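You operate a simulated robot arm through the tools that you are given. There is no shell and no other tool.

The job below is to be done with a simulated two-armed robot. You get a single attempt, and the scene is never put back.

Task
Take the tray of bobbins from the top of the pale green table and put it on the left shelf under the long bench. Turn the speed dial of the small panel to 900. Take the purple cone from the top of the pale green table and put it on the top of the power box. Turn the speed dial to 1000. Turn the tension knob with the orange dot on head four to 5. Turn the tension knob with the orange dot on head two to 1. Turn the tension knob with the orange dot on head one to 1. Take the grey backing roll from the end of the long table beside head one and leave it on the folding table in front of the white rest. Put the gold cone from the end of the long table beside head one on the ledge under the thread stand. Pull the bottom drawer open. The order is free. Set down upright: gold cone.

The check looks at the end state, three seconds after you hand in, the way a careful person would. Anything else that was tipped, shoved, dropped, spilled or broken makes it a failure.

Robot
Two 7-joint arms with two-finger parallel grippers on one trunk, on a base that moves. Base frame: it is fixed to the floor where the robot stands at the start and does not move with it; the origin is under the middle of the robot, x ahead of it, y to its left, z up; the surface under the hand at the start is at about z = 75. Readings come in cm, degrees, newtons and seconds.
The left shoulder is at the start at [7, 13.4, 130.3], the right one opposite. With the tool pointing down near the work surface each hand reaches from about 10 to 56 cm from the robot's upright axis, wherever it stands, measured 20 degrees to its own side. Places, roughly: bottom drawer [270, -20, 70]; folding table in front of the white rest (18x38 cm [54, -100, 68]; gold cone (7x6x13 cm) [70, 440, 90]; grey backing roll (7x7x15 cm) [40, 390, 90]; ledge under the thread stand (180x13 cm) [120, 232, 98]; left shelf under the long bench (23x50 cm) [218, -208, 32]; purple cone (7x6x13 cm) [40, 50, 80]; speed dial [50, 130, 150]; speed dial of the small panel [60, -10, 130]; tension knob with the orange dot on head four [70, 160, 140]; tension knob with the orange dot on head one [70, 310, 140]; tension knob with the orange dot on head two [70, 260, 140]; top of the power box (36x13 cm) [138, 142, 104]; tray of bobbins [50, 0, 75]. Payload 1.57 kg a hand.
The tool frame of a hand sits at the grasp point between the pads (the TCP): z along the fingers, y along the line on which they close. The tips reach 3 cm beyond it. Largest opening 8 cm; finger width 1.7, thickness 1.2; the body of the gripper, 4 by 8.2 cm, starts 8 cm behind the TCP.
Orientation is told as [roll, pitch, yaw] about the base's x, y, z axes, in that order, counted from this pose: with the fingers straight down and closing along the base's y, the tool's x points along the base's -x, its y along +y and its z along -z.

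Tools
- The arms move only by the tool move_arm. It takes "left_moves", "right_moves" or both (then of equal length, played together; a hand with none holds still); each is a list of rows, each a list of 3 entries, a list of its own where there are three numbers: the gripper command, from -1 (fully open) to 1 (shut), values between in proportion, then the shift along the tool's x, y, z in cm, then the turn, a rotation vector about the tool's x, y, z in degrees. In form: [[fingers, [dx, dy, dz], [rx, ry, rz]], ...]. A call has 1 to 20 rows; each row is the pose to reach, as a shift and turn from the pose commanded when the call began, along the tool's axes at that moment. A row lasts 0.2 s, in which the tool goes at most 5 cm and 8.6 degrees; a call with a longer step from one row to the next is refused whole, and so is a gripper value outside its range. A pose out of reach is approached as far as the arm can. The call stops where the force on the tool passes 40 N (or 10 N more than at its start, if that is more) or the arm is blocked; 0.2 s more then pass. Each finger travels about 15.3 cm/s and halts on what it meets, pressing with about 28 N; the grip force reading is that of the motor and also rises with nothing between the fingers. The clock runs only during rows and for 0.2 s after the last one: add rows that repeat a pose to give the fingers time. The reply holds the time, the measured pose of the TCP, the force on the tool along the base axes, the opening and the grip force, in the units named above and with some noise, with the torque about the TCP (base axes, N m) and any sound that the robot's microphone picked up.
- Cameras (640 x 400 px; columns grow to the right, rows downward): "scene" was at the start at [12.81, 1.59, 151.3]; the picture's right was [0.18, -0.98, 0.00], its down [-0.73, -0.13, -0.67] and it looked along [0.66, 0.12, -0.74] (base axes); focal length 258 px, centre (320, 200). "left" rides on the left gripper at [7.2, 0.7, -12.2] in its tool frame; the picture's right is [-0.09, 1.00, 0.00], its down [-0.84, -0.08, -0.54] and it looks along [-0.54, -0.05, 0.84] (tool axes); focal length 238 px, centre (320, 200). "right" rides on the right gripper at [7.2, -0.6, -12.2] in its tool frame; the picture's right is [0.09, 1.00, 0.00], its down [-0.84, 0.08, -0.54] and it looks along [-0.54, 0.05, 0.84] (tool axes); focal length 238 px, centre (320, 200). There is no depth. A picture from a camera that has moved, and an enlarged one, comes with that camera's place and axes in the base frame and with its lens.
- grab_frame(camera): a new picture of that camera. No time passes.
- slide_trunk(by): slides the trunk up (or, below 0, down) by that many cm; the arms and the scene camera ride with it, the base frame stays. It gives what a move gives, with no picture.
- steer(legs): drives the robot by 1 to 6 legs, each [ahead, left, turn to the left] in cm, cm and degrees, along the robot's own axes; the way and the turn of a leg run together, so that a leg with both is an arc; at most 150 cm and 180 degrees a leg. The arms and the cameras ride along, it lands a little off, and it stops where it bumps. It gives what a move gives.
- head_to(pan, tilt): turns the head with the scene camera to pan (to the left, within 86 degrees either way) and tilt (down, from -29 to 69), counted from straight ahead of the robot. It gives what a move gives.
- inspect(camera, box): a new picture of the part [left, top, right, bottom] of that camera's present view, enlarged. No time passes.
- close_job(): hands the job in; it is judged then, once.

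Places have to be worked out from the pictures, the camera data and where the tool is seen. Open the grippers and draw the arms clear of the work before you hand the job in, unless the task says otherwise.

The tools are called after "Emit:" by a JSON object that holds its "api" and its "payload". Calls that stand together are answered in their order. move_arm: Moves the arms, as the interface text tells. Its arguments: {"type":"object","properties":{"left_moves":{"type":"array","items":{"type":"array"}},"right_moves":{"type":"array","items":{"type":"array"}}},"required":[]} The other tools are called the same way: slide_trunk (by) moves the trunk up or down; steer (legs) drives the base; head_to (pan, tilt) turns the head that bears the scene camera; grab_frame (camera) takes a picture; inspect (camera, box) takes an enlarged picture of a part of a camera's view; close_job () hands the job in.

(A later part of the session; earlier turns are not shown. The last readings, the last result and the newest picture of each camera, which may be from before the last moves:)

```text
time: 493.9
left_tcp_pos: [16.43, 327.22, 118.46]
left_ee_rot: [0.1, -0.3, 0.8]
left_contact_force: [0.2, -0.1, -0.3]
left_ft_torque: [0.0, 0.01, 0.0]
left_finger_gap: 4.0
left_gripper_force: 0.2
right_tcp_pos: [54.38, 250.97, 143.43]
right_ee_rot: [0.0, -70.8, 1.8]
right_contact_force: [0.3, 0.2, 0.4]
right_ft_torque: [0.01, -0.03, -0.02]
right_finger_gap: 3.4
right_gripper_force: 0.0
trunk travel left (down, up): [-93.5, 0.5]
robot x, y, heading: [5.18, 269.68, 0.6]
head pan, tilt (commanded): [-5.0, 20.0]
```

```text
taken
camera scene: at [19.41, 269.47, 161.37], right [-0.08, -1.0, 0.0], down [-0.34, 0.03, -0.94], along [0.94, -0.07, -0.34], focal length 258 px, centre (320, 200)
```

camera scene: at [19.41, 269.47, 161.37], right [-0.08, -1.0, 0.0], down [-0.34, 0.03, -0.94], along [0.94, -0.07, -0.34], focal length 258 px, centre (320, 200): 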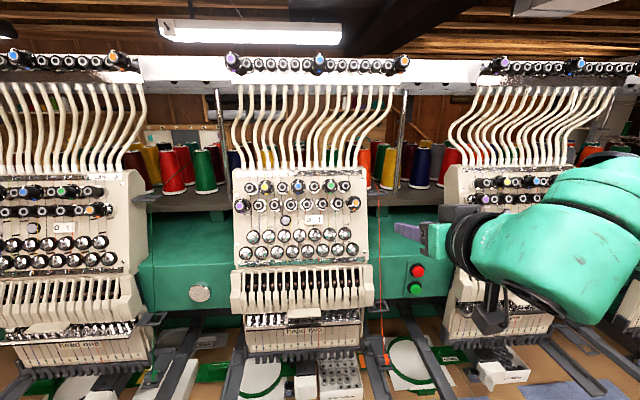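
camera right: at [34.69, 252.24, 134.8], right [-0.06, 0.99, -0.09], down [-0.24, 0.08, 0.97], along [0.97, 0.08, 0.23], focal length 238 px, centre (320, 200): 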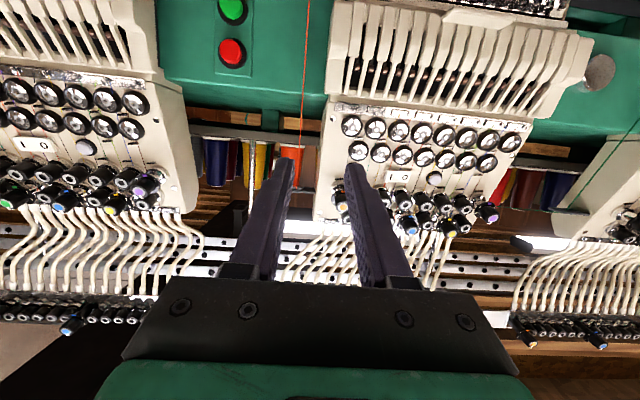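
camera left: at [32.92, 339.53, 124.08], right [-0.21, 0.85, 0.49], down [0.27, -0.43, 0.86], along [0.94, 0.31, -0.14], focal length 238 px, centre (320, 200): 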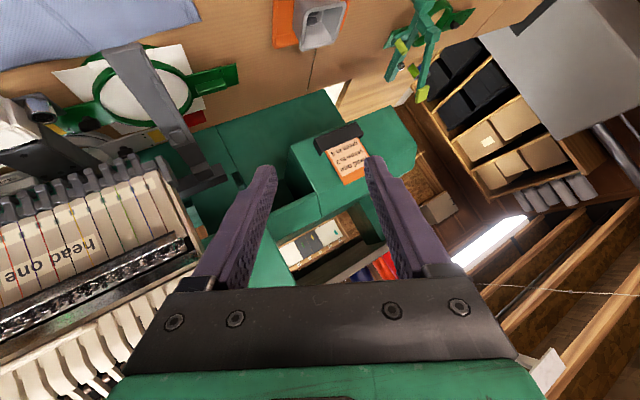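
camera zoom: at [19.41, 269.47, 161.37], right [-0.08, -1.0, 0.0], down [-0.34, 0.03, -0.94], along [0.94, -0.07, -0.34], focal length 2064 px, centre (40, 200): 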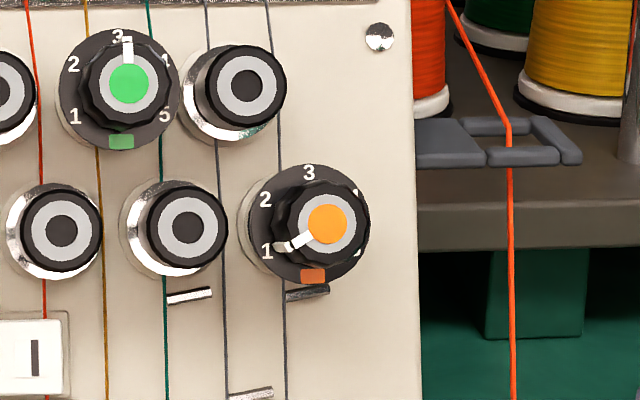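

Head two now points to 1. I strafe 98 cm right toward head four, watching the control panel at its right.

Emit:
{"api": "steer", "payload": {"legs": [[-8, -60, -0.6]]}}

Emit:
{"api": "head_to", "payload": {"pan": -25, "tilt": 20}}

Emit:
{"api": "grab_frame", "payload": {"camera": "scene"}}

```text
time: 497.3
left_tcp_pos: [9.22, 266.26, 118.45]
left_ee_rot: [-0.2, -0.3, 0.6]
left_contact_force: [-0.1, -0.1, 0.0]
left_ft_torque: [-0.01, 0.0, 0.01]
left_finger_gap: 4.02
left_gripper_force: 0.0
right_tcp_pos: [46.94, 189.9, 143.25]
right_ee_rot: [-0.2, -70.7, 1.7]
right_contact_force: [-0.7, -0.6, 0.6]
right_ft_torque: [-0.01, 0.02, 0.02]
right_finger_gap: 3.39
right_gripper_force: 0.1
trunk travel left (down, up): [-93.5, 0.5]
robot x, y, heading: [-2.45, 208.63, 0.3]
head pan, tilt (commanded): [-5.0, 20.0]
```

```text
time: 498.2
left_tcp_pos: [9.21, 266.07, 118.67]
left_ee_rot: [0.1, -0.3, 0.6]
left_contact_force: [0.3, 1.0, 1.3]
left_ft_torque: [0.03, -0.02, -0.02]
left_finger_gap: 4.01
left_gripper_force: 0.0
right_tcp_pos: [46.83, 189.69, 143.33]
right_ee_rot: [0.2, -70.7, 1.4]
right_contact_force: [-1.2, 0.6, -0.3]
right_ft_torque: [-0.01, -0.01, -0.01]
right_finger_gap: 3.4
right_gripper_force: 0.0
trunk travel left (down, up): [-93.5, 0.5]
robot x, y, heading: [-2.22, 209.17, 0.5]
head pan, tilt (commanded): [-25.0, 20.0]
```

```text
taken
camera scene: at [11.14, 205.1, 161.36], right [-0.42, -0.91, 0.0], down [-0.31, 0.14, -0.94], along [0.85, -0.39, -0.34], focal length 258 px, centre (320, 200)
```

scene: 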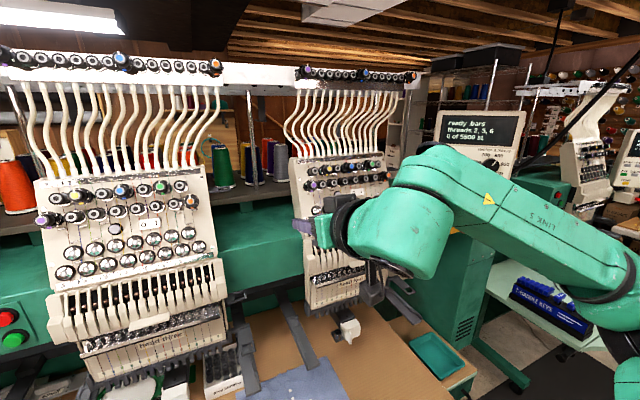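

I see head four and the speed-dial panel. I strafe a further 37 cm and look again.

Emit:
{"api": "steer", "payload": {"legs": [[0, -37, 0]]}}

Emit:
{"api": "head_to", "payload": {"pan": -15, "tilt": 18}}

Emit:
{"api": "grab_frame", "payload": {"camera": "scene"}}

Emit:
{"api": "grab_frame", "payload": {"camera": "right"}}

```text
time: 500.5
left_tcp_pos: [9.66, 229.69, 118.43]
left_ee_rot: [-0.1, -0.3, 0.5]
left_contact_force: [-0.1, 0.3, 0.2]
left_ft_torque: [-0.04, -0.05, 0.01]
left_finger_gap: 4.01
left_gripper_force: 0.1
right_tcp_pos: [47.01, 153.36, 143.47]
right_ee_rot: [-0.2, -70.8, 1.7]
right_contact_force: [-0.7, 1.2, 0.2]
right_ft_torque: [-0.01, -0.02, -0.01]
right_finger_gap: 3.42
right_gripper_force: 0.1
trunk travel left (down, up): [-93.5, 0.5]
robot x, y, heading: [-2.35, 172.04, 0.3]
head pan, tilt (commanded): [-25.0, 20.0]
```

```text
time: 501.2
left_tcp_pos: [9.45, 229.57, 118.53]
left_ee_rot: [0.0, -0.3, 0.5]
left_contact_force: [-1.3, -0.8, 0.0]
left_ft_torque: [0.02, -0.02, 0.0]
left_finger_gap: 4.01
left_gripper_force: 0.1
right_tcp_pos: [47.05, 153.03, 143.38]
right_ee_rot: [0.1, -70.8, 1.4]
right_contact_force: [-1.1, 0.2, -0.5]
right_ft_torque: [0.0, 0.0, 0.0]
right_finger_gap: 3.39
right_gripper_force: 0.1
trunk travel left (down, up): [-93.5, 0.5]
robot x, y, heading: [-2.26, 171.86, 0.3]
head pan, tilt (commanded): [-15.0, 18.0]
```

```text
taken
camera scene: at [11.91, 170.02, 161.69], right [-0.25, -0.97, 0.0], down [-0.3, 0.08, -0.95], along [0.92, -0.24, -0.31], focal length 258 px, centre (320, 200)
```

scene: 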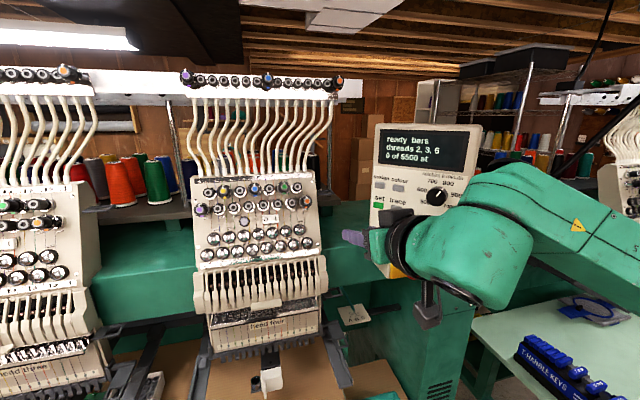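

```text
taken
camera right: at [33.3, 152.01, 140.65], right [-0.06, 0.99, -0.09], down [-0.24, 0.07, 0.97], along [0.97, 0.08, 0.23], focal length 238 px, centre (320, 200)
```

right: 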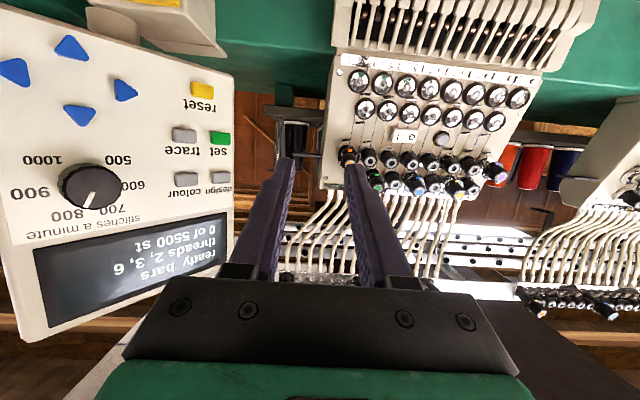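

The speed-dial panel is yawed ~45° like the small one (dial ≈ [54.7, 133.9, 146]). First head four's orange knob: I zoom in.

Emit:
{"api": "inspect", "payload": {"camera": "scene", "box": [275, 180, 335, 225]}}

Emit:
{"api": "inspect", "payload": {"camera": "right", "box": [310, 120, 410, 200]}}

Emit:
{"api": "inspect", "payload": {"camera": "scene", "box": [365, 165, 480, 215]}}

```text
8.89 times, centred on (305, 202) of scene
camera zoom: at [11.91, 170.02, 161.69], right [-0.25, -0.97, 0.0], down [-0.3, 0.08, -0.95], along [0.92, -0.24, -0.31], focal length 2293 px, centre (453, 178)
```

zoom: 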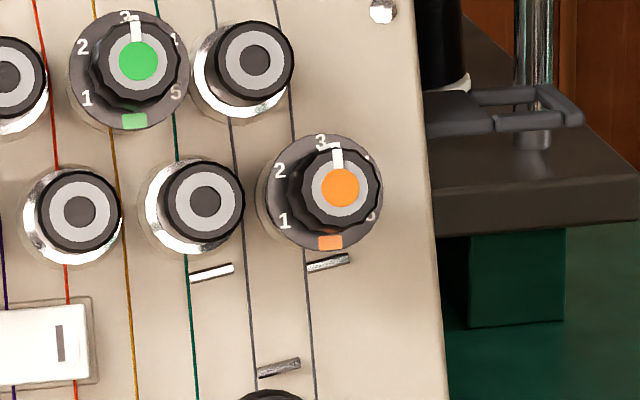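

```text
5.00 times, centred on (360, 160) of right
camera zoom: at [33.3, 152.01, 140.65], right [-0.06, 0.99, -0.09], down [-0.24, 0.07, 0.97], along [0.97, 0.08, 0.23], focal length 1192 px, centre (120, 400)
```

zoom: 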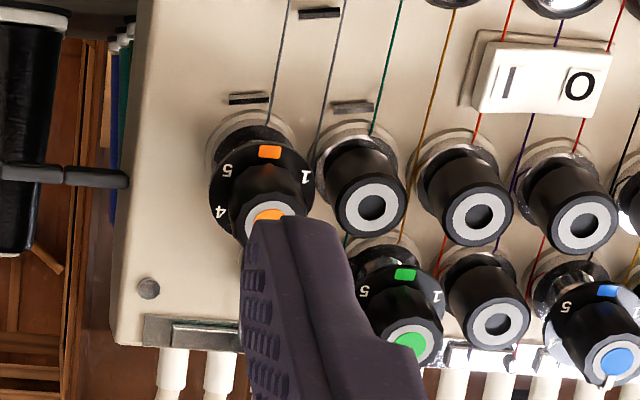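

```text
5.57 times, centred on (422, 190) of scene
camera zoom: at [11.91, 170.02, 161.69], right [-0.25, -0.97, 0.0], down [-0.3, 0.08, -0.95], along [0.92, -0.24, -0.31], focal length 1436 px, centre (-250, 256)
```

zoom: 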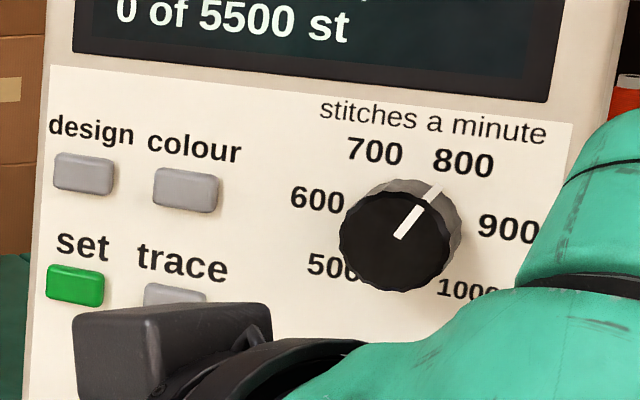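

Head four's knob points at 3 and must go to 5 (+120°). I move forward into working distance.

Emit:
{"api": "steer", "payload": {"legs": [[7.3, -2.3, 0]]}}

Emit:
{"api": "move_arm", "payload": {"right_moves": [[0.15, [-0.5, 2, 0], [0, 0, -8]], [0.15, [-1, 4, 0], [0, 0, -16]], [0.15, [-1.5, 6, 1], [0, 0, -24]], [0.15, [-2, 7, 2], [0, 0, -32]], [0.15, [-3, 7.5, 3], [0, 0, -40]], [0.15, [-3.5, 7.8, 4], [0, 0, -48]], [0.15, [-3.8, 8, 4.5], [0, 0, -56]], [0.15, [-3.8, 8, 5], [0, 0, -64]], [0.15, [-3.8, 8, 5], [0, 0, -64]]]}}

Emit:
{"api": "grab_frame", "payload": {"camera": "right"}}

Emit:
{"api": "inspect", "payload": {"camera": "right", "box": [240, 90, 400, 220]}}

```text
time: 502.3
left_tcp_pos: [15.93, 227.4, 118.46]
left_ee_rot: [-0.1, -0.7, 0.6]
left_contact_force: [-1.0, -0.5, -0.6]
left_ft_torque: [-0.02, -0.06, -0.04]
left_finger_gap: 4.02
left_gripper_force: 0.1
right_tcp_pos: [53.41, 151.09, 143.77]
right_ee_rot: [-0.2, -71.2, 1.8]
right_contact_force: [-0.9, 0.7, 0.7]
right_ft_torque: [-0.02, 0.0, -0.05]
right_finger_gap: 3.39
right_gripper_force: 0.0
trunk travel left (down, up): [-93.5, 0.5]
robot x, y, heading: [4.8, 170.07, 0.1]
head pan, tilt (commanded): [-15.0, 18.0]
```

```text
time: 504.3
left_tcp_pos: [16.72, 227.2, 118.63]
left_ee_rot: [0.0, -0.3, 0.6]
left_contact_force: [0.5, -0.2, 0.2]
left_ft_torque: [0.02, 0.03, 0.02]
left_finger_gap: 4.01
left_gripper_force: 0.0
right_tcp_pos: [60.15, 158.85, 145.3]
right_ee_rot: [-68.9, -24.4, 82.4]
right_contact_force: [-0.5, 0.3, 0.4]
right_ft_torque: [-0.02, -0.03, 0.04]
right_finger_gap: 3.38
right_gripper_force: 0.1
trunk travel left (down, up): [-93.5, 0.5]
robot x, y, heading: [5.17, 170.01, 0.2]
head pan, tilt (commanded): [-15.0, 18.0]
```

```text
taken
camera right: at [48.04, 151.76, 146.94], right [-0.32, 0.35, -0.88], down [-0.43, 0.77, 0.46], along [0.84, 0.53, -0.09], focal length 238 px, centre (320, 200)
```

right: 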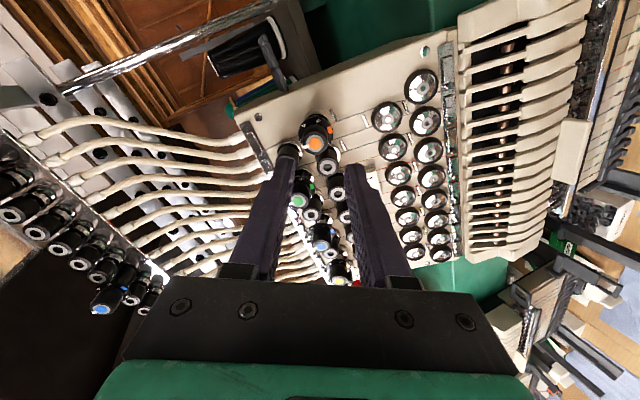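

```text
3.08 times, centred on (320, 155) of right
camera zoom: at [48.04, 151.76, 146.94], right [-0.32, 0.35, -0.88], down [-0.43, 0.77, 0.46], along [0.84, 0.53, -0.09], focal length 733 px, centre (320, 338)
```

zoom: 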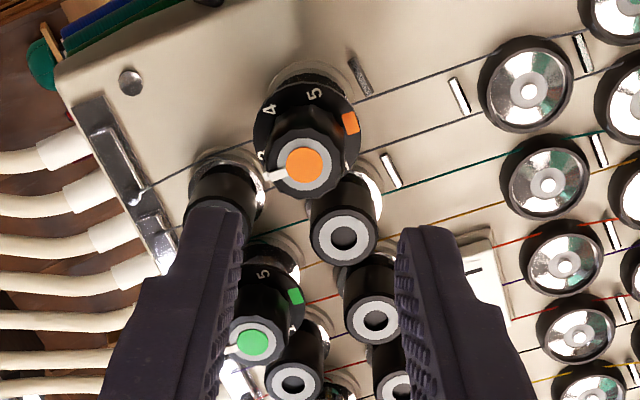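

Aligned within 4 mm; I correct, advance, grip and check.

Emit:
{"api": "move_arm", "payload": {"right_moves": [[0.15, [0.4, -0.38, 0], [0, 0, 0]], [0.15, [0.4, -0.38, 2], [0, 0, 0]], [0.15, [0.4, -0.38, 3.8], [0, 0, 0]], [0.15, [0.4, -0.38, 4.8], [0, 0, 0]], [0.15, [0.4, -0.38, 4.8], [0, 0, 0]]]}}

Emit:
{"api": "inspect", "payload": {"camera": "right", "box": [240, 90, 400, 220]}}

```text
time: 505.5
left_tcp_pos: [16.64, 227.2, 118.63]
left_ee_rot: [0.0, -0.3, 0.6]
left_contact_force: [-0.1, 0.9, -0.7]
left_ft_torque: [0.01, 0.0, 0.04]
left_finger_gap: 4.0
left_gripper_force: 0.1
right_tcp_pos: [64.49, 158.57, 143.92]
right_ee_rot: [-68.9, -24.6, 82.4]
right_contact_force: [-0.4, -0.4, 0.2]
right_ft_torque: [-0.02, -0.01, 0.01]
right_finger_gap: 3.42
right_gripper_force: 0.0
trunk travel left (down, up): [-93.5, 0.5]
robot x, y, heading: [5.35, 169.8, 0.5]
head pan, tilt (commanded): [-15.0, 18.0]
```

```text
3.08 times, centred on (320, 155) of right
camera zoom: at [52.56, 151.46, 145.55], right [-0.32, 0.35, -0.88], down [-0.43, 0.77, 0.46], along [0.84, 0.53, -0.09], focal length 733 px, centre (320, 338)
```

zoom: 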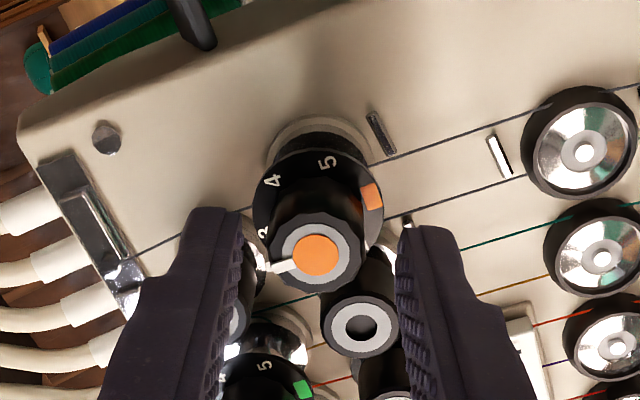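

Emit:
{"api": "move_arm", "payload": {"right_moves": [[0.4, [0, -0.05, 0.1], [0, 0, 0]], [0.7, [0, -0.05, 0.1], [0, 0, 0]], [1, [0, -0.05, 0.1], [0, 0, 0]], [1, [0, -0.05, 0.1], [0, 0, 0]], [1, [0, -0.05, 0.1], [0, 0, 6]], [1, [0, -0.05, 0.1], [0, 0, 12]], [1, [0, -0.05, 0.1], [0, 0, 18]], [1, [0, -0.05, 0.1], [0, 0, 24]], [1, [0, -0.05, 0.1], [0, 0, 30]], [1, [0, -0.05, 0.1], [0, 0, 36]], [1, [0, -0.05, 0.1], [0, 0, 41]], [1, [0, -0.05, 0.1], [0, 0, 41]]]}}

Emit:
{"api": "inspect", "payload": {"camera": "right", "box": [240, 90, 400, 220]}}

```text
time: 508.1
left_tcp_pos: [16.91, 227.12, 118.52]
left_ee_rot: [0.1, -0.2, 0.7]
left_contact_force: [0.9, -0.1, -0.9]
left_ft_torque: [-0.01, -0.01, -0.02]
left_finger_gap: 4.0
left_gripper_force: 0.1
right_tcp_pos: [64.86, 158.3, 143.92]
right_ee_rot: [-48.2, -60.5, 53.6]
right_contact_force: [5.9, -2.3, 9.2]
right_ft_torque: [-0.07, -0.84, -0.1]
right_finger_gap: 2.16
right_gripper_force: 34.4
trunk travel left (down, up): [-93.5, 0.5]
robot x, y, heading: [5.48, 169.65, 0.1]
head pan, tilt (commanded): [-15.0, 18.0]
```

```text
3.08 times, centred on (320, 155) of right
camera zoom: at [51.49, 154.64, 141.97], right [-0.18, 0.88, -0.45], down [-0.28, 0.39, 0.88], along [0.94, 0.28, 0.18], focal length 733 px, centre (320, 338)
```

zoom: 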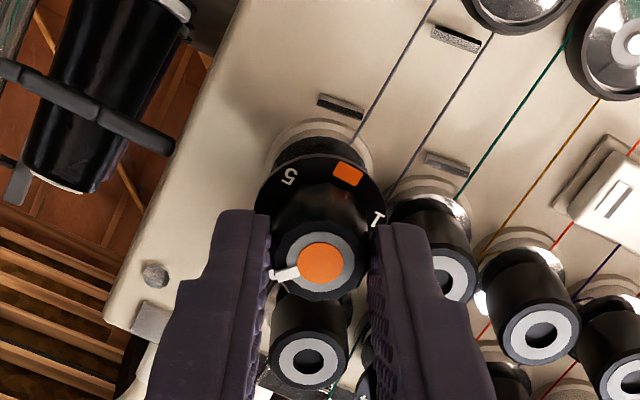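

First +41° stroke done. I release, back off, roll back −41° and look.

Emit:
{"api": "move_arm", "payload": {"right_moves": [[0.6, [0, 0, 0], [0, 0, 0]], [0.15, [0, 0, 0], [0, 0, 0]], [0.15, [0, 0, 0], [0, 0, 0]], [0.15, [0, 0, -2], [0, 0, 0]], [0.15, [0, 0, -4], [0, 0, -7]], [0.15, [0, 0, -4], [0, 0, -14]], [0.15, [0, 0, -4], [0, 0, -21]], [0.15, [0, 0, -4], [0, 0, -28]], [0.15, [0, 0, -4], [0, 0, -35]], [0.15, [0, 0, -4], [0, 0, -41]], [0.15, [0, 0, -4], [0, 0, -41]]]}}

Emit:
{"api": "inspect", "payload": {"camera": "right", "box": [240, 90, 400, 220]}}

```text
time: 510.5
left_tcp_pos: [16.86, 227.13, 118.59]
left_ee_rot: [0.1, -0.3, 0.6]
left_contact_force: [0.5, -1.0, 0.3]
left_ft_torque: [0.03, 0.02, 0.0]
left_finger_gap: 4.01
left_gripper_force: 0.0
right_tcp_pos: [61.09, 158.45, 145.29]
right_ee_rot: [-68.9, -24.5, 82.4]
right_contact_force: [-0.5, -0.2, -0.3]
right_ft_torque: [0.01, -0.01, -0.02]
right_finger_gap: 3.38
right_gripper_force: 0.0
trunk travel left (down, up): [-93.5, 0.5]
robot x, y, heading: [5.39, 169.75, 0.3]
head pan, tilt (commanded): [-15.0, 18.0]
```

```text
3.08 times, centred on (320, 155) of right
camera zoom: at [49.01, 151.34, 146.9], right [-0.32, 0.35, -0.88], down [-0.43, 0.77, 0.46], along [0.84, 0.53, -0.09], focal length 733 px, centre (320, 338)
```

zoom: 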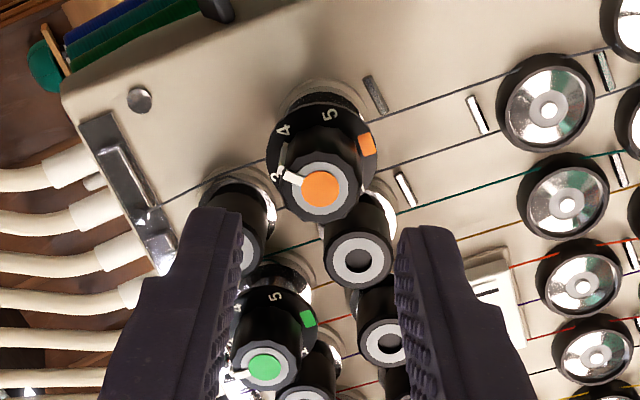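

Emit:
{"api": "move_arm", "payload": {"right_moves": [[0.15, [0.25, 0, 2], [0, 0, 0]], [0.15, [0.25, 0, 3.95], [0, 0, 0]], [0.15, [0.25, 0, 3.95], [0, 0, 0]], [0.4, [0.25, 0, 3.95], [0, 0, 0]], [0.7, [0.25, 0, 3.95], [0, 0, 0]], [1, [0.25, 0, 3.95], [0, 0, 0]], [1, [0.25, 0, 3.95], [0, 0, 0]], [1, [0.25, 0, 3.95], [0, 0, 6]], [1, [0.25, 0, 3.95], [0, 0, 12]], [1, [0.25, 0, 3.95], [0, 0, 18]], [1, [0.25, 0, 3.95], [0, 0, 24]], [1, [0.25, 0, 3.95], [0, 0, 30]], [1, [0.25, 0, 3.95], [0, 0, 36]], [1, [0.25, 0, 3.95], [0, 0, 41]], [1, [0.25, 0, 3.95], [0, 0, 41]]]}}

Emit:
{"api": "move_arm", "payload": {"right_moves": [[0.6, [0, 0, 0], [0, 0, 0]], [0.15, [0, 0, 0], [0, 0, 0]], [0.15, [0, 0, 0], [0, 0, 0]], [0.15, [0, 0, -2], [0, 0, 0]], [0.15, [0, 0, -4], [0, 0, -7]], [0.15, [0, 0, -4], [0, 0, -14]], [0.15, [0, 0, -4], [0, 0, -21]], [0.15, [0, 0, -4], [0, 0, -28]], [0.15, [0, 0, -4], [0, 0, -35]], [0.15, [0, 0, -4], [0, 0, -41]], [0.15, [0, 0, -4], [0, 0, -41]]]}}

Emit:
{"api": "inspect", "payload": {"camera": "right", "box": [240, 90, 400, 220]}}

```text
time: 513.7
left_tcp_pos: [16.87, 227.11, 118.5]
left_ee_rot: [0.0, -0.3, 0.5]
left_contact_force: [-0.2, 0.6, 0.9]
left_ft_torque: [0.02, -0.03, 0.03]
left_finger_gap: 4.01
left_gripper_force: 0.2
right_tcp_pos: [64.76, 158.18, 143.63]
right_ee_rot: [-47.9, -60.3, 53.2]
right_contact_force: [-5.1, 0.3, -13.5]
right_ft_torque: [-0.03, -0.26, 0.01]
right_finger_gap: 2.16
right_gripper_force: 34.5
trunk travel left (down, up): [-93.5, 0.5]
robot x, y, heading: [5.3, 170.0, -0.1]
head pan, tilt (commanded): [-15.0, 18.0]
```

```text
time: 516.1
left_tcp_pos: [16.75, 227.21, 118.47]
left_ee_rot: [0.0, -0.4, 0.6]
left_contact_force: [0.7, 0.7, 0.1]
left_ft_torque: [0.0, 0.0, 0.0]
left_finger_gap: 4.0
left_gripper_force: 0.0
right_tcp_pos: [61.02, 158.15, 145.25]
right_ee_rot: [-68.8, -24.6, 82.3]
right_contact_force: [0.0, -0.3, -0.2]
right_ft_torque: [0.01, -0.02, -0.01]
right_finger_gap: 3.38
right_gripper_force: 0.1
trunk travel left (down, up): [-93.5, 0.5]
robot x, y, heading: [5.34, 170.06, 0.1]
head pan, tilt (commanded): [-15.0, 18.0]
```

```text
3.08 times, centred on (320, 155) of right
camera zoom: at [48.85, 151.05, 146.84], right [-0.32, 0.35, -0.88], down [-0.43, 0.77, 0.46], along [0.84, 0.53, -0.09], focal length 733 px, centre (320, 338)
```

zoom: 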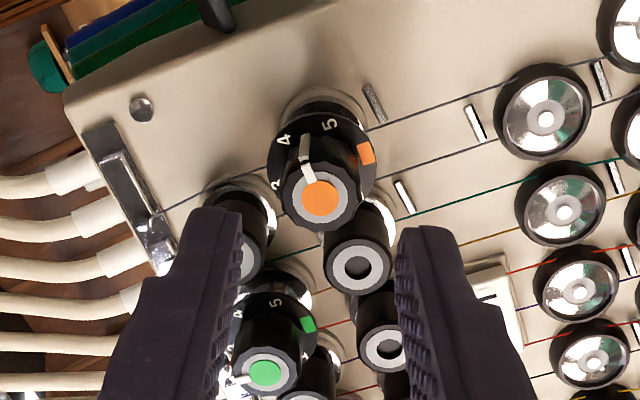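

I check the pointer from the head camera before the last stroke.

Emit:
{"api": "inspect", "payload": {"camera": "scene", "box": [250, 160, 350, 240]}}

Emit:
{"api": "inspect", "payload": {"camera": "right", "box": [296, 120, 346, 170]}}

```text
5.00 times, centred on (300, 200) of scene
camera zoom: at [19.2, 167.74, 161.69], right [-0.26, -0.97, 0.0], down [-0.3, 0.08, -0.95], along [0.92, -0.24, -0.31], focal length 1290 px, centre (420, 200)
```

zoom: 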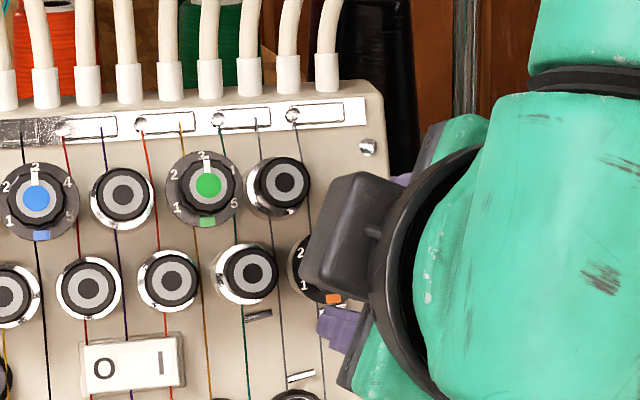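

```text
8.00 times, centred on (321, 145) of right
camera zoom: at [48.85, 151.05, 146.84], right [-0.32, 0.35, -0.88], down [-0.43, 0.77, 0.46], along [0.84, 0.53, -0.09], focal length 1907 px, centre (312, 640)
```

zoom: 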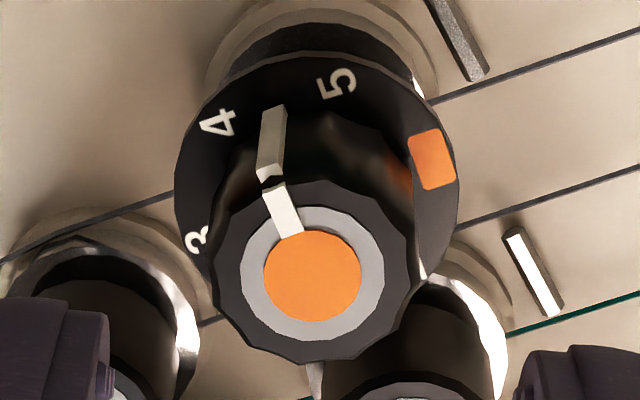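

The pointer is at ≈ 87°; 33° remain. Last stroke of +33°.

Emit:
{"api": "move_arm", "payload": {"right_moves": [[0.15, [0.2, 0.05, 2], [0, 0, 0]], [0.15, [0.2, 0.05, 3.95], [0, 0, 0]], [0.15, [0.2, 0.05, 3.95], [0, 0, 0]], [0.4, [0.2, 0.05, 3.95], [0, 0, 0]], [0.7, [0.2, 0.05, 3.95], [0, 0, 0]], [1, [0.2, 0.05, 3.95], [0, 0, 0]], [1, [0.2, 0.05, 3.95], [0, 0, 0]], [1, [0.2, 0.05, 3.95], [0, 0, 6]], [1, [0.2, 0.05, 3.95], [0, 0, 12]], [1, [0.2, 0.05, 3.95], [0, 0, 18]], [1, [0.2, 0.05, 3.95], [0, 0, 24]], [1, [0.2, 0.05, 3.95], [0, 0, 30]], [1, [0.2, 0.05, 3.95], [0, 0, 34]], [1, [0.2, 0.05, 3.95], [0, 0, 34]]]}}

Emit:
{"api": "move_arm", "payload": {"right_moves": [[0.6, [0, 0, 0], [0, 0, 0]], [0.15, [0, 0, 0], [0, 0, 0]], [0.15, [0, 0, 0], [0, 0, 0]], [0.15, [0, 0, -2], [0, 0, 0]], [0.15, [0, 0, -5], [0, 0, 7]], [0.15, [0, 0, -8], [0, 0, 14]], [0.15, [0, 0, -8], [0, 0, 21]], [0.15, [0, 0, -8], [0, 0, 28]], [0.15, [0, 0, -8], [0, 0, 30]]]}}

Emit:
{"api": "inspect", "payload": {"camera": "right", "box": [280, 100, 380, 200]}}

```text
time: 519.1
left_tcp_pos: [16.87, 227.26, 118.59]
left_ee_rot: [-0.1, -0.2, 0.5]
left_contact_force: [-0.8, 0.3, 0.2]
left_ft_torque: [0.0, -0.02, 0.0]
left_finger_gap: 3.99
left_gripper_force: 0.0
right_tcp_pos: [64.68, 158.14, 143.63]
right_ee_rot: [-54.9, -55.0, 61.6]
right_contact_force: [-5.2, 1.5, -12.4]
right_ft_torque: [-0.22, -0.22, 0.25]
right_finger_gap: 2.16
right_gripper_force: 34.2
trunk travel left (down, up): [-93.5, 0.5]
robot x, y, heading: [4.95, 169.74, 0.3]
head pan, tilt (commanded): [-15.0, 18.0]
```

```text
time: 521.1
left_tcp_pos: [16.87, 227.13, 118.55]
left_ee_rot: [0.0, -0.2, 0.6]
left_contact_force: [-0.1, -0.1, 0.4]
left_ft_torque: [-0.01, 0.0, -0.03]
left_finger_gap: 3.98
left_gripper_force: 0.1
right_tcp_pos: [56.99, 157.81, 146.3]
right_ee_rot: [0.5, -70.8, 1.0]
right_contact_force: [-0.2, -0.9, -0.8]
right_ft_torque: [0.01, -0.02, 0.01]
right_finger_gap: 3.39
right_gripper_force: 0.1
trunk travel left (down, up): [-93.5, 0.5]
robot x, y, heading: [5.3, 169.87, 0.2]
head pan, tilt (commanded): [-15.0, 18.0]
```

```text
4.00 times, centred on (330, 150) of right
camera zoom: at [43.29, 156.81, 143.66], right [-0.06, 0.99, -0.08], down [-0.24, 0.07, 0.97], along [0.97, 0.07, 0.23], focal length 953 px, centre (280, 400)
```

zoom: 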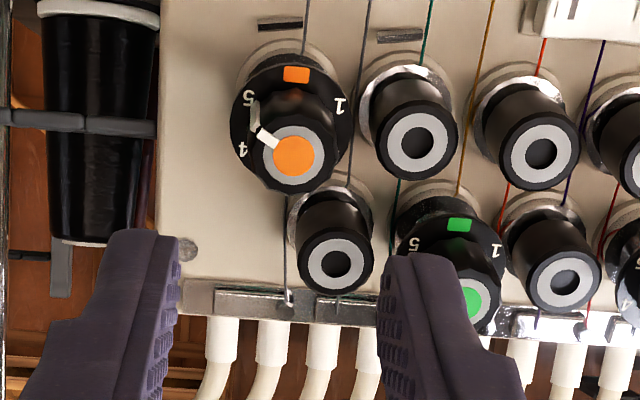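

Head four's pointer is at 5 (≈ 120°). Now the speed dial: I look down at the table's right end and floor to plan where to stand.

Emit:
{"api": "head_to", "payload": {"pan": -30, "tilt": 45}}

Emit:
{"api": "grab_frame", "payload": {"camera": "scene"}}

Emit:
{"api": "head_to", "payload": {"pan": 10, "tilt": 65}}

Emit:
{"api": "grab_frame", "payload": {"camera": "scene"}}

```text
time: 522.0
left_tcp_pos: [16.81, 227.07, 118.6]
left_ee_rot: [0.0, -0.1, 0.5]
left_contact_force: [-1.5, -0.1, 0.1]
left_ft_torque: [0.01, 0.0, 0.01]
left_finger_gap: 3.98
left_gripper_force: 0.1
right_tcp_pos: [57.12, 157.91, 146.4]
right_ee_rot: [0.2, -70.9, 1.4]
right_contact_force: [-0.6, 0.0, -0.2]
right_ft_torque: [-0.01, 0.02, 0.0]
right_finger_gap: 3.39
right_gripper_force: 0.0
trunk travel left (down, up): [-93.5, 0.5]
robot x, y, heading: [5.01, 169.8, 0.0]
head pan, tilt (commanded): [-30.0, 45.0]
```

```text
taken
camera scene: at [17.26, 166.09, 157.5], right [-0.5, -0.87, 0.0], down [-0.61, 0.35, -0.71], along [0.61, -0.35, -0.71], focal length 258 px, centre (320, 200)
```

scene: 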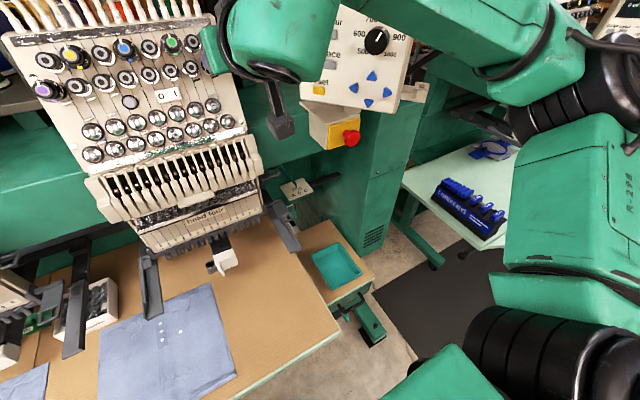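

```text
time: 523.1
left_tcp_pos: [16.78, 227.06, 118.62]
left_ee_rot: [0.0, -0.3, 0.7]
left_contact_force: [-0.1, 0.1, -0.2]
left_ft_torque: [-0.02, -0.02, -0.01]
left_finger_gap: 3.99
left_gripper_force: 0.0
right_tcp_pos: [57.13, 157.73, 146.33]
right_ee_rot: [0.2, -70.8, 1.4]
right_contact_force: [-1.2, 0.5, 0.5]
right_ft_torque: [0.0, 0.03, 0.01]
right_finger_gap: 3.4
right_gripper_force: 0.0
trunk travel left (down, up): [-93.5, 0.5]
robot x, y, heading: [4.86, 169.89, -0.1]
head pan, tilt (commanded): [10.0, 65.0]
```

```text
taken
camera scene: at [16.16, 171.18, 155.0], right [0.18, -0.98, 0.0], down [-0.89, -0.16, -0.42], along [0.42, 0.07, -0.91], focal length 258 px, centre (320, 200)
```

scene: 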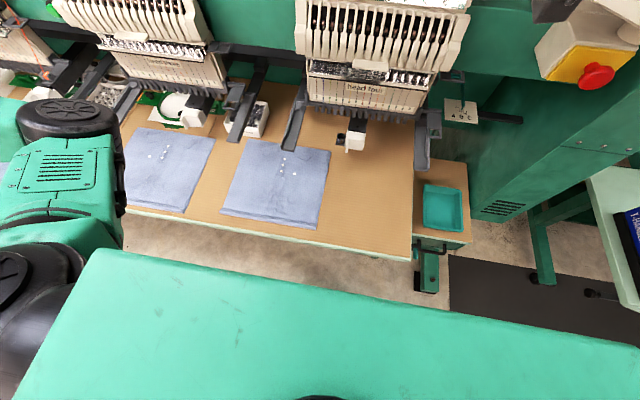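

The main table ends at y ≈ 149 with a small side table below the panel. I bring the right hand back to fingers-down near the body, then re-position the robot at about heading −32°.

Emit:
{"api": "move_arm", "payload": {"right_moves": [[0, [2.8, -1.1, -1.35], [0, 6.4, 0]], [0, [5.6, -2.2, -2.7], [0, 12.9, 0]], [0, [8.3, -3.3, -4], [0, 19.3, 0]], [0, [11.1, -4.4, -5.4], [0, 25.7, 0]], [0, [13.9, -5.5, -6.7], [0, 32.2, 0]], [0, [16.7, -6.5, -8.1], [0, 38.6, 0]], [0, [19.5, -7.6, -9.4], [0, 45, 0]], [0, [22.3, -8.7, -10.8], [0, 51.5, 0]], [0, [25, -9.8, -12.1], [0, 57.9, 0]], [0, [27.8, -10.9, -13.5], [0, 64.4, 0]], [0, [30.6, -12, -14.8], [0, 70.8, 0]], [0, [30.6, -12, -14.8], [0, 70.8, 0]]]}}

Emit:
{"api": "head_to", "payload": {"pan": -10, "tilt": 18}}

Emit:
{"api": "inspect", "payload": {"camera": "scene", "box": [250, 160, 350, 240]}}

Emit:
{"api": "grab_frame", "payload": {"camera": "scene"}}

```text
time: 525.7
left_tcp_pos: [16.73, 227.28, 118.61]
left_ee_rot: [0.0, -0.3, 0.6]
left_contact_force: [0.0, 0.2, -0.8]
left_ft_torque: [0.03, 0.0, 0.02]
left_finger_gap: 3.97
left_gripper_force: 0.1
right_tcp_pos: [33.22, 145.49, 122.48]
right_ee_rot: [0.1, 0.1, 1.4]
right_contact_force: [1.3, -0.1, -0.3]
right_ft_torque: [-0.02, -0.02, 0.05]
right_finger_gap: 4.02
right_gripper_force: 0.1
trunk travel left (down, up): [-93.5, 0.5]
robot x, y, heading: [5.37, 169.91, 0.3]
head pan, tilt (commanded): [10.0, 65.0]
```

```text
time: 526.8
left_tcp_pos: [16.85, 227.16, 118.67]
left_ee_rot: [0.1, -0.2, 0.6]
left_contact_force: [-0.4, -0.5, 0.0]
left_ft_torque: [0.01, 0.01, -0.01]
left_finger_gap: 4.02
left_gripper_force: 0.0
right_tcp_pos: [33.36, 145.51, 122.37]
right_ee_rot: [0.1, 0.0, 1.6]
right_contact_force: [0.5, 0.9, 0.0]
right_ft_torque: [0.02, -0.01, 0.01]
right_finger_gap: 3.99
right_gripper_force: 0.1
trunk travel left (down, up): [-93.5, 0.5]
robot x, y, heading: [5.42, 169.98, 0.2]
head pan, tilt (commanded): [-10.0, 18.0]
```

```text
5.00 times, centred on (300, 200) of scene
camera zoom: at [19.37, 168.53, 161.68], right [-0.17, -0.99, 0.0], down [-0.31, 0.05, -0.95], along [0.94, -0.16, -0.31], focal length 1290 px, centre (420, 200)
```

zoom: 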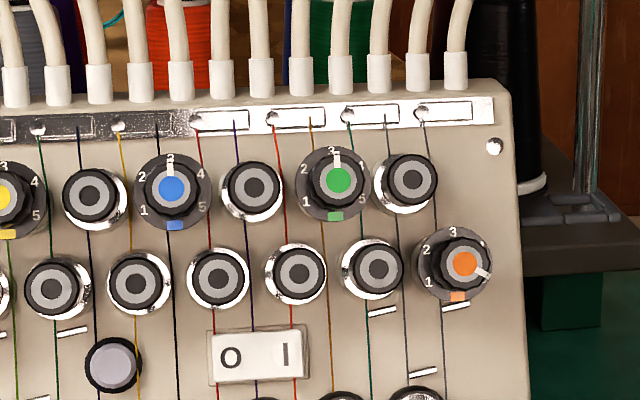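

```text
taken
camera scene: at [19.37, 168.53, 161.68], right [-0.17, -0.99, 0.0], down [-0.31, 0.05, -0.95], along [0.94, -0.16, -0.31], focal length 258 px, centre (320, 200)
```

scene: 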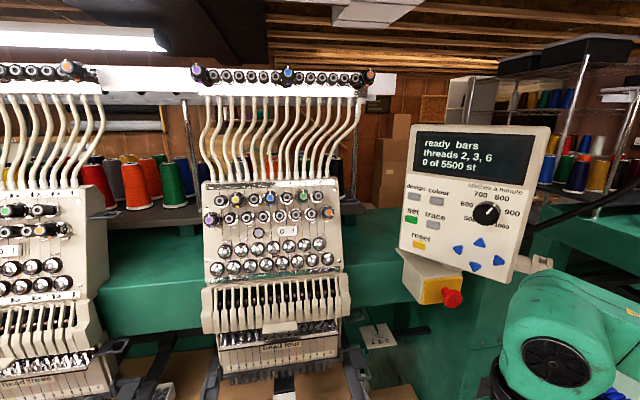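

Head four's knob reads 5. Now I zoom on the speed-dial panel.

Emit:
{"api": "inspect", "payload": {"camera": "scene", "box": [395, 115, 555, 290]}}

Emit:
{"api": "inspect", "payload": {"camera": "scene", "box": [440, 175, 540, 250]}}

```text
2.29 times, centred on (475, 202) of scene
camera zoom: at [19.37, 168.53, 161.68], right [-0.17, -0.99, 0.0], down [-0.31, 0.05, -0.95], along [0.94, -0.16, -0.31], focal length 590 px, centre (-34, 194)
```

zoom: 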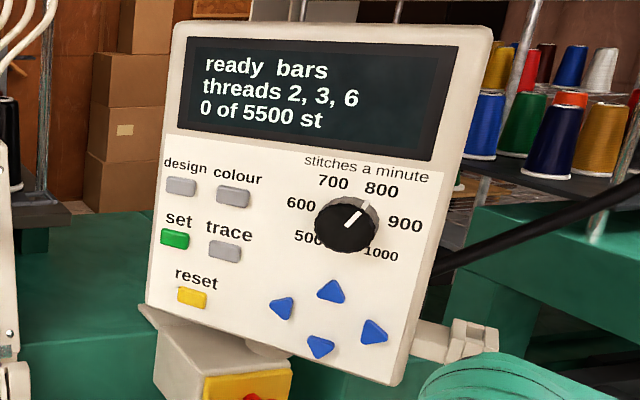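

```text
5.33 times, centred on (490, 212) of scene
camera zoom: at [19.37, 168.53, 161.68], right [-0.17, -0.99, 0.0], down [-0.31, 0.05, -0.95], along [0.94, -0.16, -0.31], focal length 1376 px, centre (-587, 133)
```

zoom: 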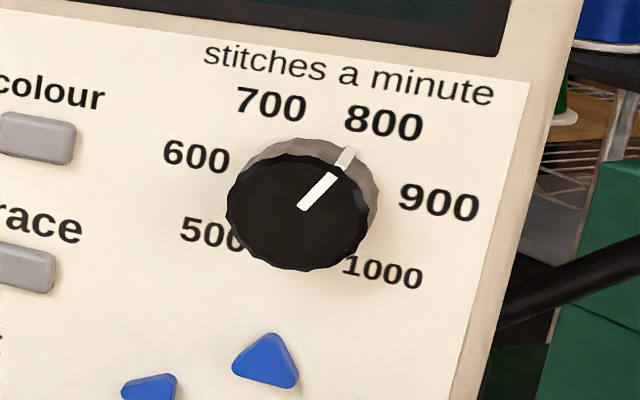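

The dial points to 800 and needs about +110° to 1000. Before turning the robot I re-park the left arm further back so its elbow won't swing into the heads.

Emit:
{"api": "move_arm", "payload": {"left_moves": [[0, [2.5, 0, 1.5], [0, 0, 0]], [0, [5, 0, 3], [0, 0, 0]], [0, [7.5, -1, 4.5], [0, 0, 0]], [0, [10, -2, 6], [0, 0, 0]], [0, [12.5, -3, 7.5], [0, 0, 0]], [0, [15, -4, 9], [0, 0, 0]], [0, [17, -5, 10], [0, 0, 0]], [0, [17, -5, 10], [0, 0, 0]]]}}

Emit:
{"api": "head_to", "payload": {"pan": 60, "tilt": 45}}

Emit:
{"api": "grab_frame", "payload": {"camera": "scene"}}

```text
time: 528.6
left_tcp_pos: [-0.13, 221.99, 108.39]
left_ee_rot: [0.0, -0.2, 0.6]
left_contact_force: [-0.7, -0.6, -0.3]
left_ft_torque: [-0.02, 0.01, -0.01]
left_finger_gap: 3.97
left_gripper_force: 0.0
right_tcp_pos: [33.33, 145.51, 122.5]
right_ee_rot: [0.1, 0.0, 1.5]
right_contact_force: [-0.7, 0.6, -1.0]
right_ft_torque: [0.02, -0.01, -0.01]
right_finger_gap: 4.0
right_gripper_force: 0.0
trunk travel left (down, up): [-93.5, 0.5]
robot x, y, heading: [4.94, 170.02, 0.0]
head pan, tilt (commanded): [-10.0, 18.0]
```

```text
time: 530.0
left_tcp_pos: [-0.07, 221.9, 108.32]
left_ee_rot: [0.0, -0.3, 0.6]
left_contact_force: [0.5, 0.7, -0.8]
left_ft_torque: [0.03, -0.01, -0.01]
left_finger_gap: 4.0
left_gripper_force: 0.1
right_tcp_pos: [33.31, 145.44, 122.58]
right_ee_rot: [0.0, 0.0, 1.5]
right_contact_force: [1.1, -0.5, -0.4]
right_ft_torque: [0.0, -0.04, -0.02]
right_finger_gap: 4.01
right_gripper_force: 0.0
trunk travel left (down, up): [-93.5, 0.5]
robot x, y, heading: [5.22, 169.69, 0.2]
head pan, tilt (commanded): [60.0, 45.0]
```

```text
taken
camera scene: at [14.24, 177.17, 157.5], right [0.87, -0.5, 0.0], down [-0.35, -0.61, -0.71], along [0.35, 0.61, -0.71], focal length 258 px, centre (320, 200)
```

scene: 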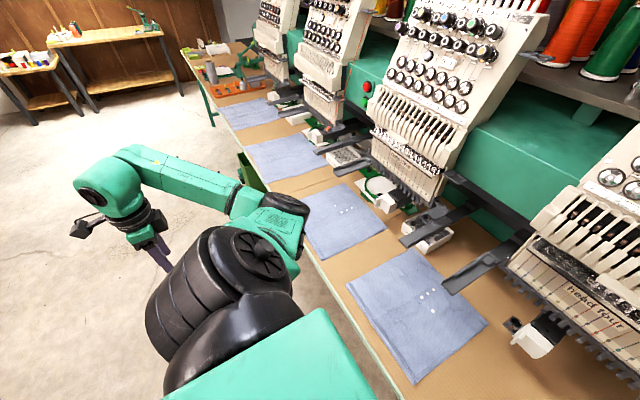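

Emit:
{"api": "move_arm", "payload": {"left_moves": [[0, [2.5, -1.5, 1], [0, 0, 0]], [0, [5, -3, 2], [0, 0, 0]], [0, [7.5, -4.5, 3], [0, 0, 0]], [0, [10, -6, 4], [0, 0, 0]], [0, [12, -8, 5], [0, 0, 0]], [0, [12, -8, 5], [0, 0, 0]]]}}

Emit:
{"api": "grab_frame", "payload": {"camera": "scene"}}

```text
time: 531.4
left_tcp_pos: [-12.06, 213.93, 103.58]
left_ee_rot: [-0.1, -0.2, 0.6]
left_contact_force: [-0.1, 0.2, 0.5]
left_ft_torque: [-0.01, 0.04, -0.01]
left_finger_gap: 4.0
left_gripper_force: 0.0
right_tcp_pos: [33.3, 145.45, 122.52]
right_ee_rot: [0.1, 0.0, 1.5]
right_contact_force: [0.3, 0.1, -0.5]
right_ft_torque: [0.02, 0.02, -0.02]
right_finger_gap: 4.02
right_gripper_force: 0.1
trunk travel left (down, up): [-93.5, 0.5]
robot x, y, heading: [5.22, 170.02, 0.4]
head pan, tilt (commanded): [60.0, 45.0]
```

```text
taken
camera scene: at [14.27, 177.17, 157.49], right [0.87, -0.5, 0.0], down [-0.35, -0.61, -0.71], along [0.35, 0.61, -0.71], focal length 258 px, centre (320, 200)
```

scene: 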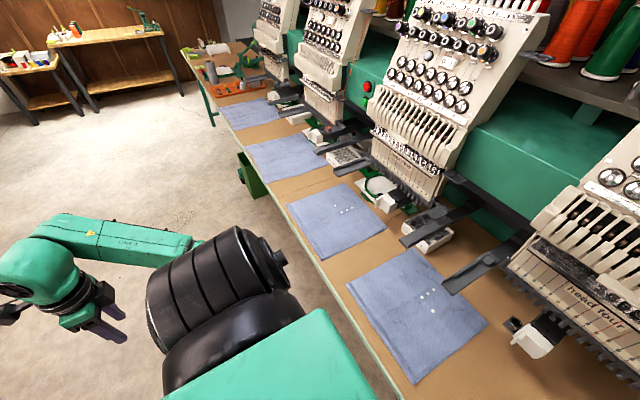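

The left arm is now folded back. I shift slightly and turn to heading −32°, facing the speed-dial panel.

Emit:
{"api": "steer", "payload": {"legs": [[0, 7, 0], [0, 0, -32]]}}

Emit:
{"api": "head_to", "payload": {"pan": -5, "tilt": 20}}

Emit:
{"api": "grab_frame", "payload": {"camera": "scene"}}

Emit:
{"api": "grab_frame", "payload": {"camera": "right"}}

```text
time: 534.0
left_tcp_pos: [14.41, 223.19, 103.5]
left_ee_rot: [0.0, -0.4, -32.0]
left_contact_force: [0.4, -0.2, 0.5]
left_ft_torque: [-0.02, -0.01, -0.02]
left_finger_gap: 4.01
left_gripper_force: 0.1
right_tcp_pos: [15.7, 141.23, 122.35]
right_ee_rot: [0.0, 0.1, -31.0]
right_contact_force: [0.3, 0.2, 0.6]
right_ft_torque: [-0.03, 0.0, 0.01]
right_finger_gap: 4.0
right_gripper_force: 0.1
trunk travel left (down, up): [-93.5, 0.5]
robot x, y, heading: [5.09, 176.6, -32.2]
head pan, tilt (commanded): [60.0, 45.0]
```

```text
time: 535.4
left_tcp_pos: [14.52, 223.2, 103.54]
left_ee_rot: [0.0, -0.3, -32.0]
left_contact_force: [0.0, -0.5, -0.7]
left_ft_torque: [-0.01, 0.01, -0.02]
left_finger_gap: 4.01
left_gripper_force: 0.0
right_tcp_pos: [15.65, 141.14, 122.45]
right_ee_rot: [0.2, -0.1, -30.9]
right_contact_force: [-0.3, 0.4, -0.3]
right_ft_torque: [0.01, 0.02, 0.02]
right_finger_gap: 4.0
right_gripper_force: 0.1
trunk travel left (down, up): [-93.5, 0.5]
robot x, y, heading: [4.83, 177.11, -32.4]
head pan, tilt (commanded): [-5.0, 20.0]
```

```text
taken
camera scene: at [16.79, 168.73, 161.36], right [-0.61, -0.8, 0.0], down [-0.27, 0.21, -0.94], along [0.75, -0.57, -0.34], focal length 258 px, centre (320, 200)
```

scene: 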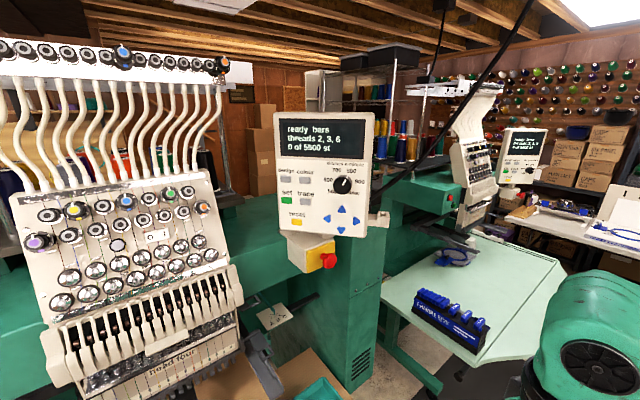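

```text
taken
camera right: at [9.25, 144.25, 134.69], right [0.43, 0.9, 0.0], down [0.76, -0.37, 0.54], along [0.49, -0.23, -0.84], focal length 238 px, centre (320, 200)
```

right: 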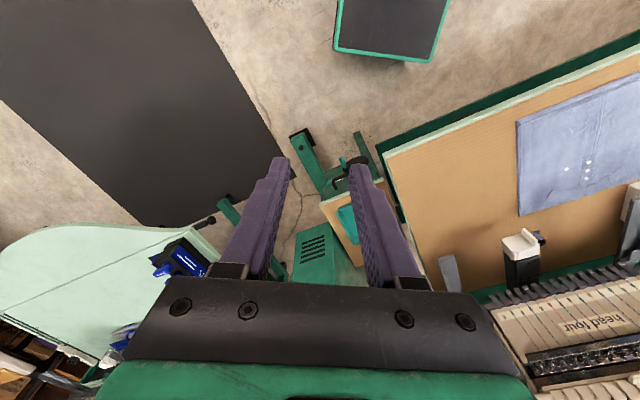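

I raise the right hand to point forward at the panel, stopping about 15 cm short of it.

Emit:
{"api": "move_arm", "payload": {"right_moves": [[-0.3, [-1.8, 0.9, -1.75], [0, -7.5, 0]], [-0.3, [-3.7, 1.75, -3.5], [0, -15, 0]], [-0.3, [-5.5, 2.6, -5.25], [0, -22.5, 0]], [-0.3, [-7.3, 3.5, -7], [0, -30, 0]], [-0.3, [-9.2, 4.4, -8.75], [0, -37.5, 0]], [-0.3, [-11, 5.25, -10.5], [0, -45, 0]], [-0.3, [-12.8, 6.1, -12.25], [0, -52.5, 0]], [-0.3, [-14.7, 7, -14], [0, -60, 0]], [-0.3, [-16.5, 7.9, -15.75], [0, -67.5, 0]], [-0.3, [-18.3, 8.75, -17.5], [0, -75, 0]], [-0.3, [-20.2, 9.6, -19.25], [0, -82.5, 0]], [-0.3, [-22, 10.5, -21], [0, -90, 0]], [-0.3, [-22, 10.5, -21], [0, -90, 0]]]}}

Emit:
{"api": "grab_frame", "payload": {"camera": "right"}}

Emit:
{"api": "inspect", "payload": {"camera": "scene", "box": [260, 100, 400, 250]}}

```text
time: 538.2
left_tcp_pos: [14.41, 223.1, 103.63]
left_ee_rot: [-0.1, -0.3, -32.0]
left_contact_force: [-0.4, 0.5, 0.0]
left_ft_torque: [0.01, 0.01, 0.0]
left_finger_gap: 3.96
left_gripper_force: 0.1
right_tcp_pos: [39.76, 138.69, 143.5]
right_ee_rot: [148.6, -89.9, -179.7]
right_contact_force: [-1.1, 1.4, 0.2]
right_ft_torque: [0.02, -0.03, 0.01]
right_finger_gap: 5.22
right_gripper_force: 0.2
trunk travel left (down, up): [-93.5, 0.5]
robot x, y, heading: [5.25, 176.84, -32.1]
head pan, tilt (commanded): [-5.0, 20.0]
```

```text
taken
camera right: at [29.04, 144.39, 136.3], right [0.51, 0.85, -0.09], down [-0.43, 0.35, 0.84], along [0.74, -0.39, 0.54], focal length 238 px, centre (320, 200)
```

right: 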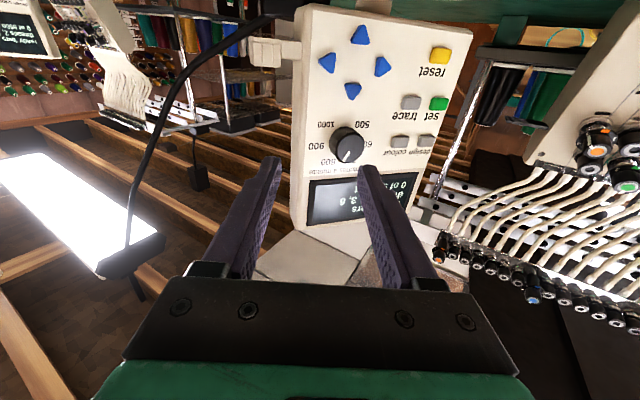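

```text
2.67 times, centred on (330, 175) of scene
camera zoom: at [16.75, 168.71, 161.37], right [-0.61, -0.8, 0.0], down [-0.27, 0.21, -0.94], along [0.75, -0.57, -0.34], focal length 688 px, centre (293, 267)
```

zoom: 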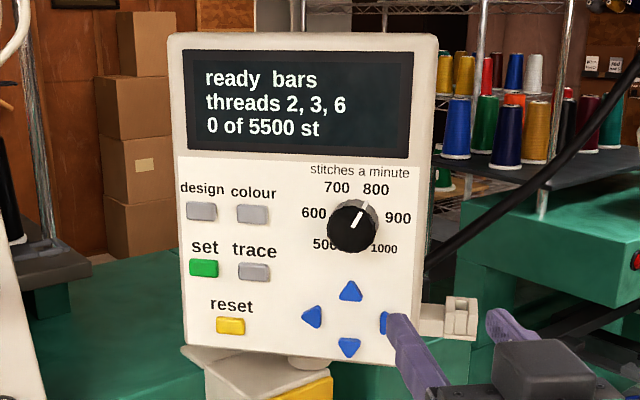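

Reached well. I zoom on the dial in the right wrist camera for alignment.

Emit:
{"api": "inspect", "payload": {"camera": "right", "box": [300, 100, 400, 190]}}

```text
4.44 times, centred on (350, 145) of right
camera zoom: at [29.04, 144.39, 136.3], right [0.51, 0.85, -0.09], down [-0.43, 0.35, 0.84], along [0.74, -0.39, 0.54], focal length 1059 px, centre (187, 444)
```

zoom: 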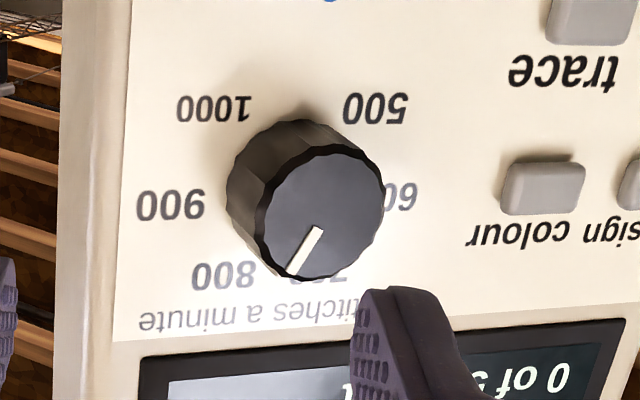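

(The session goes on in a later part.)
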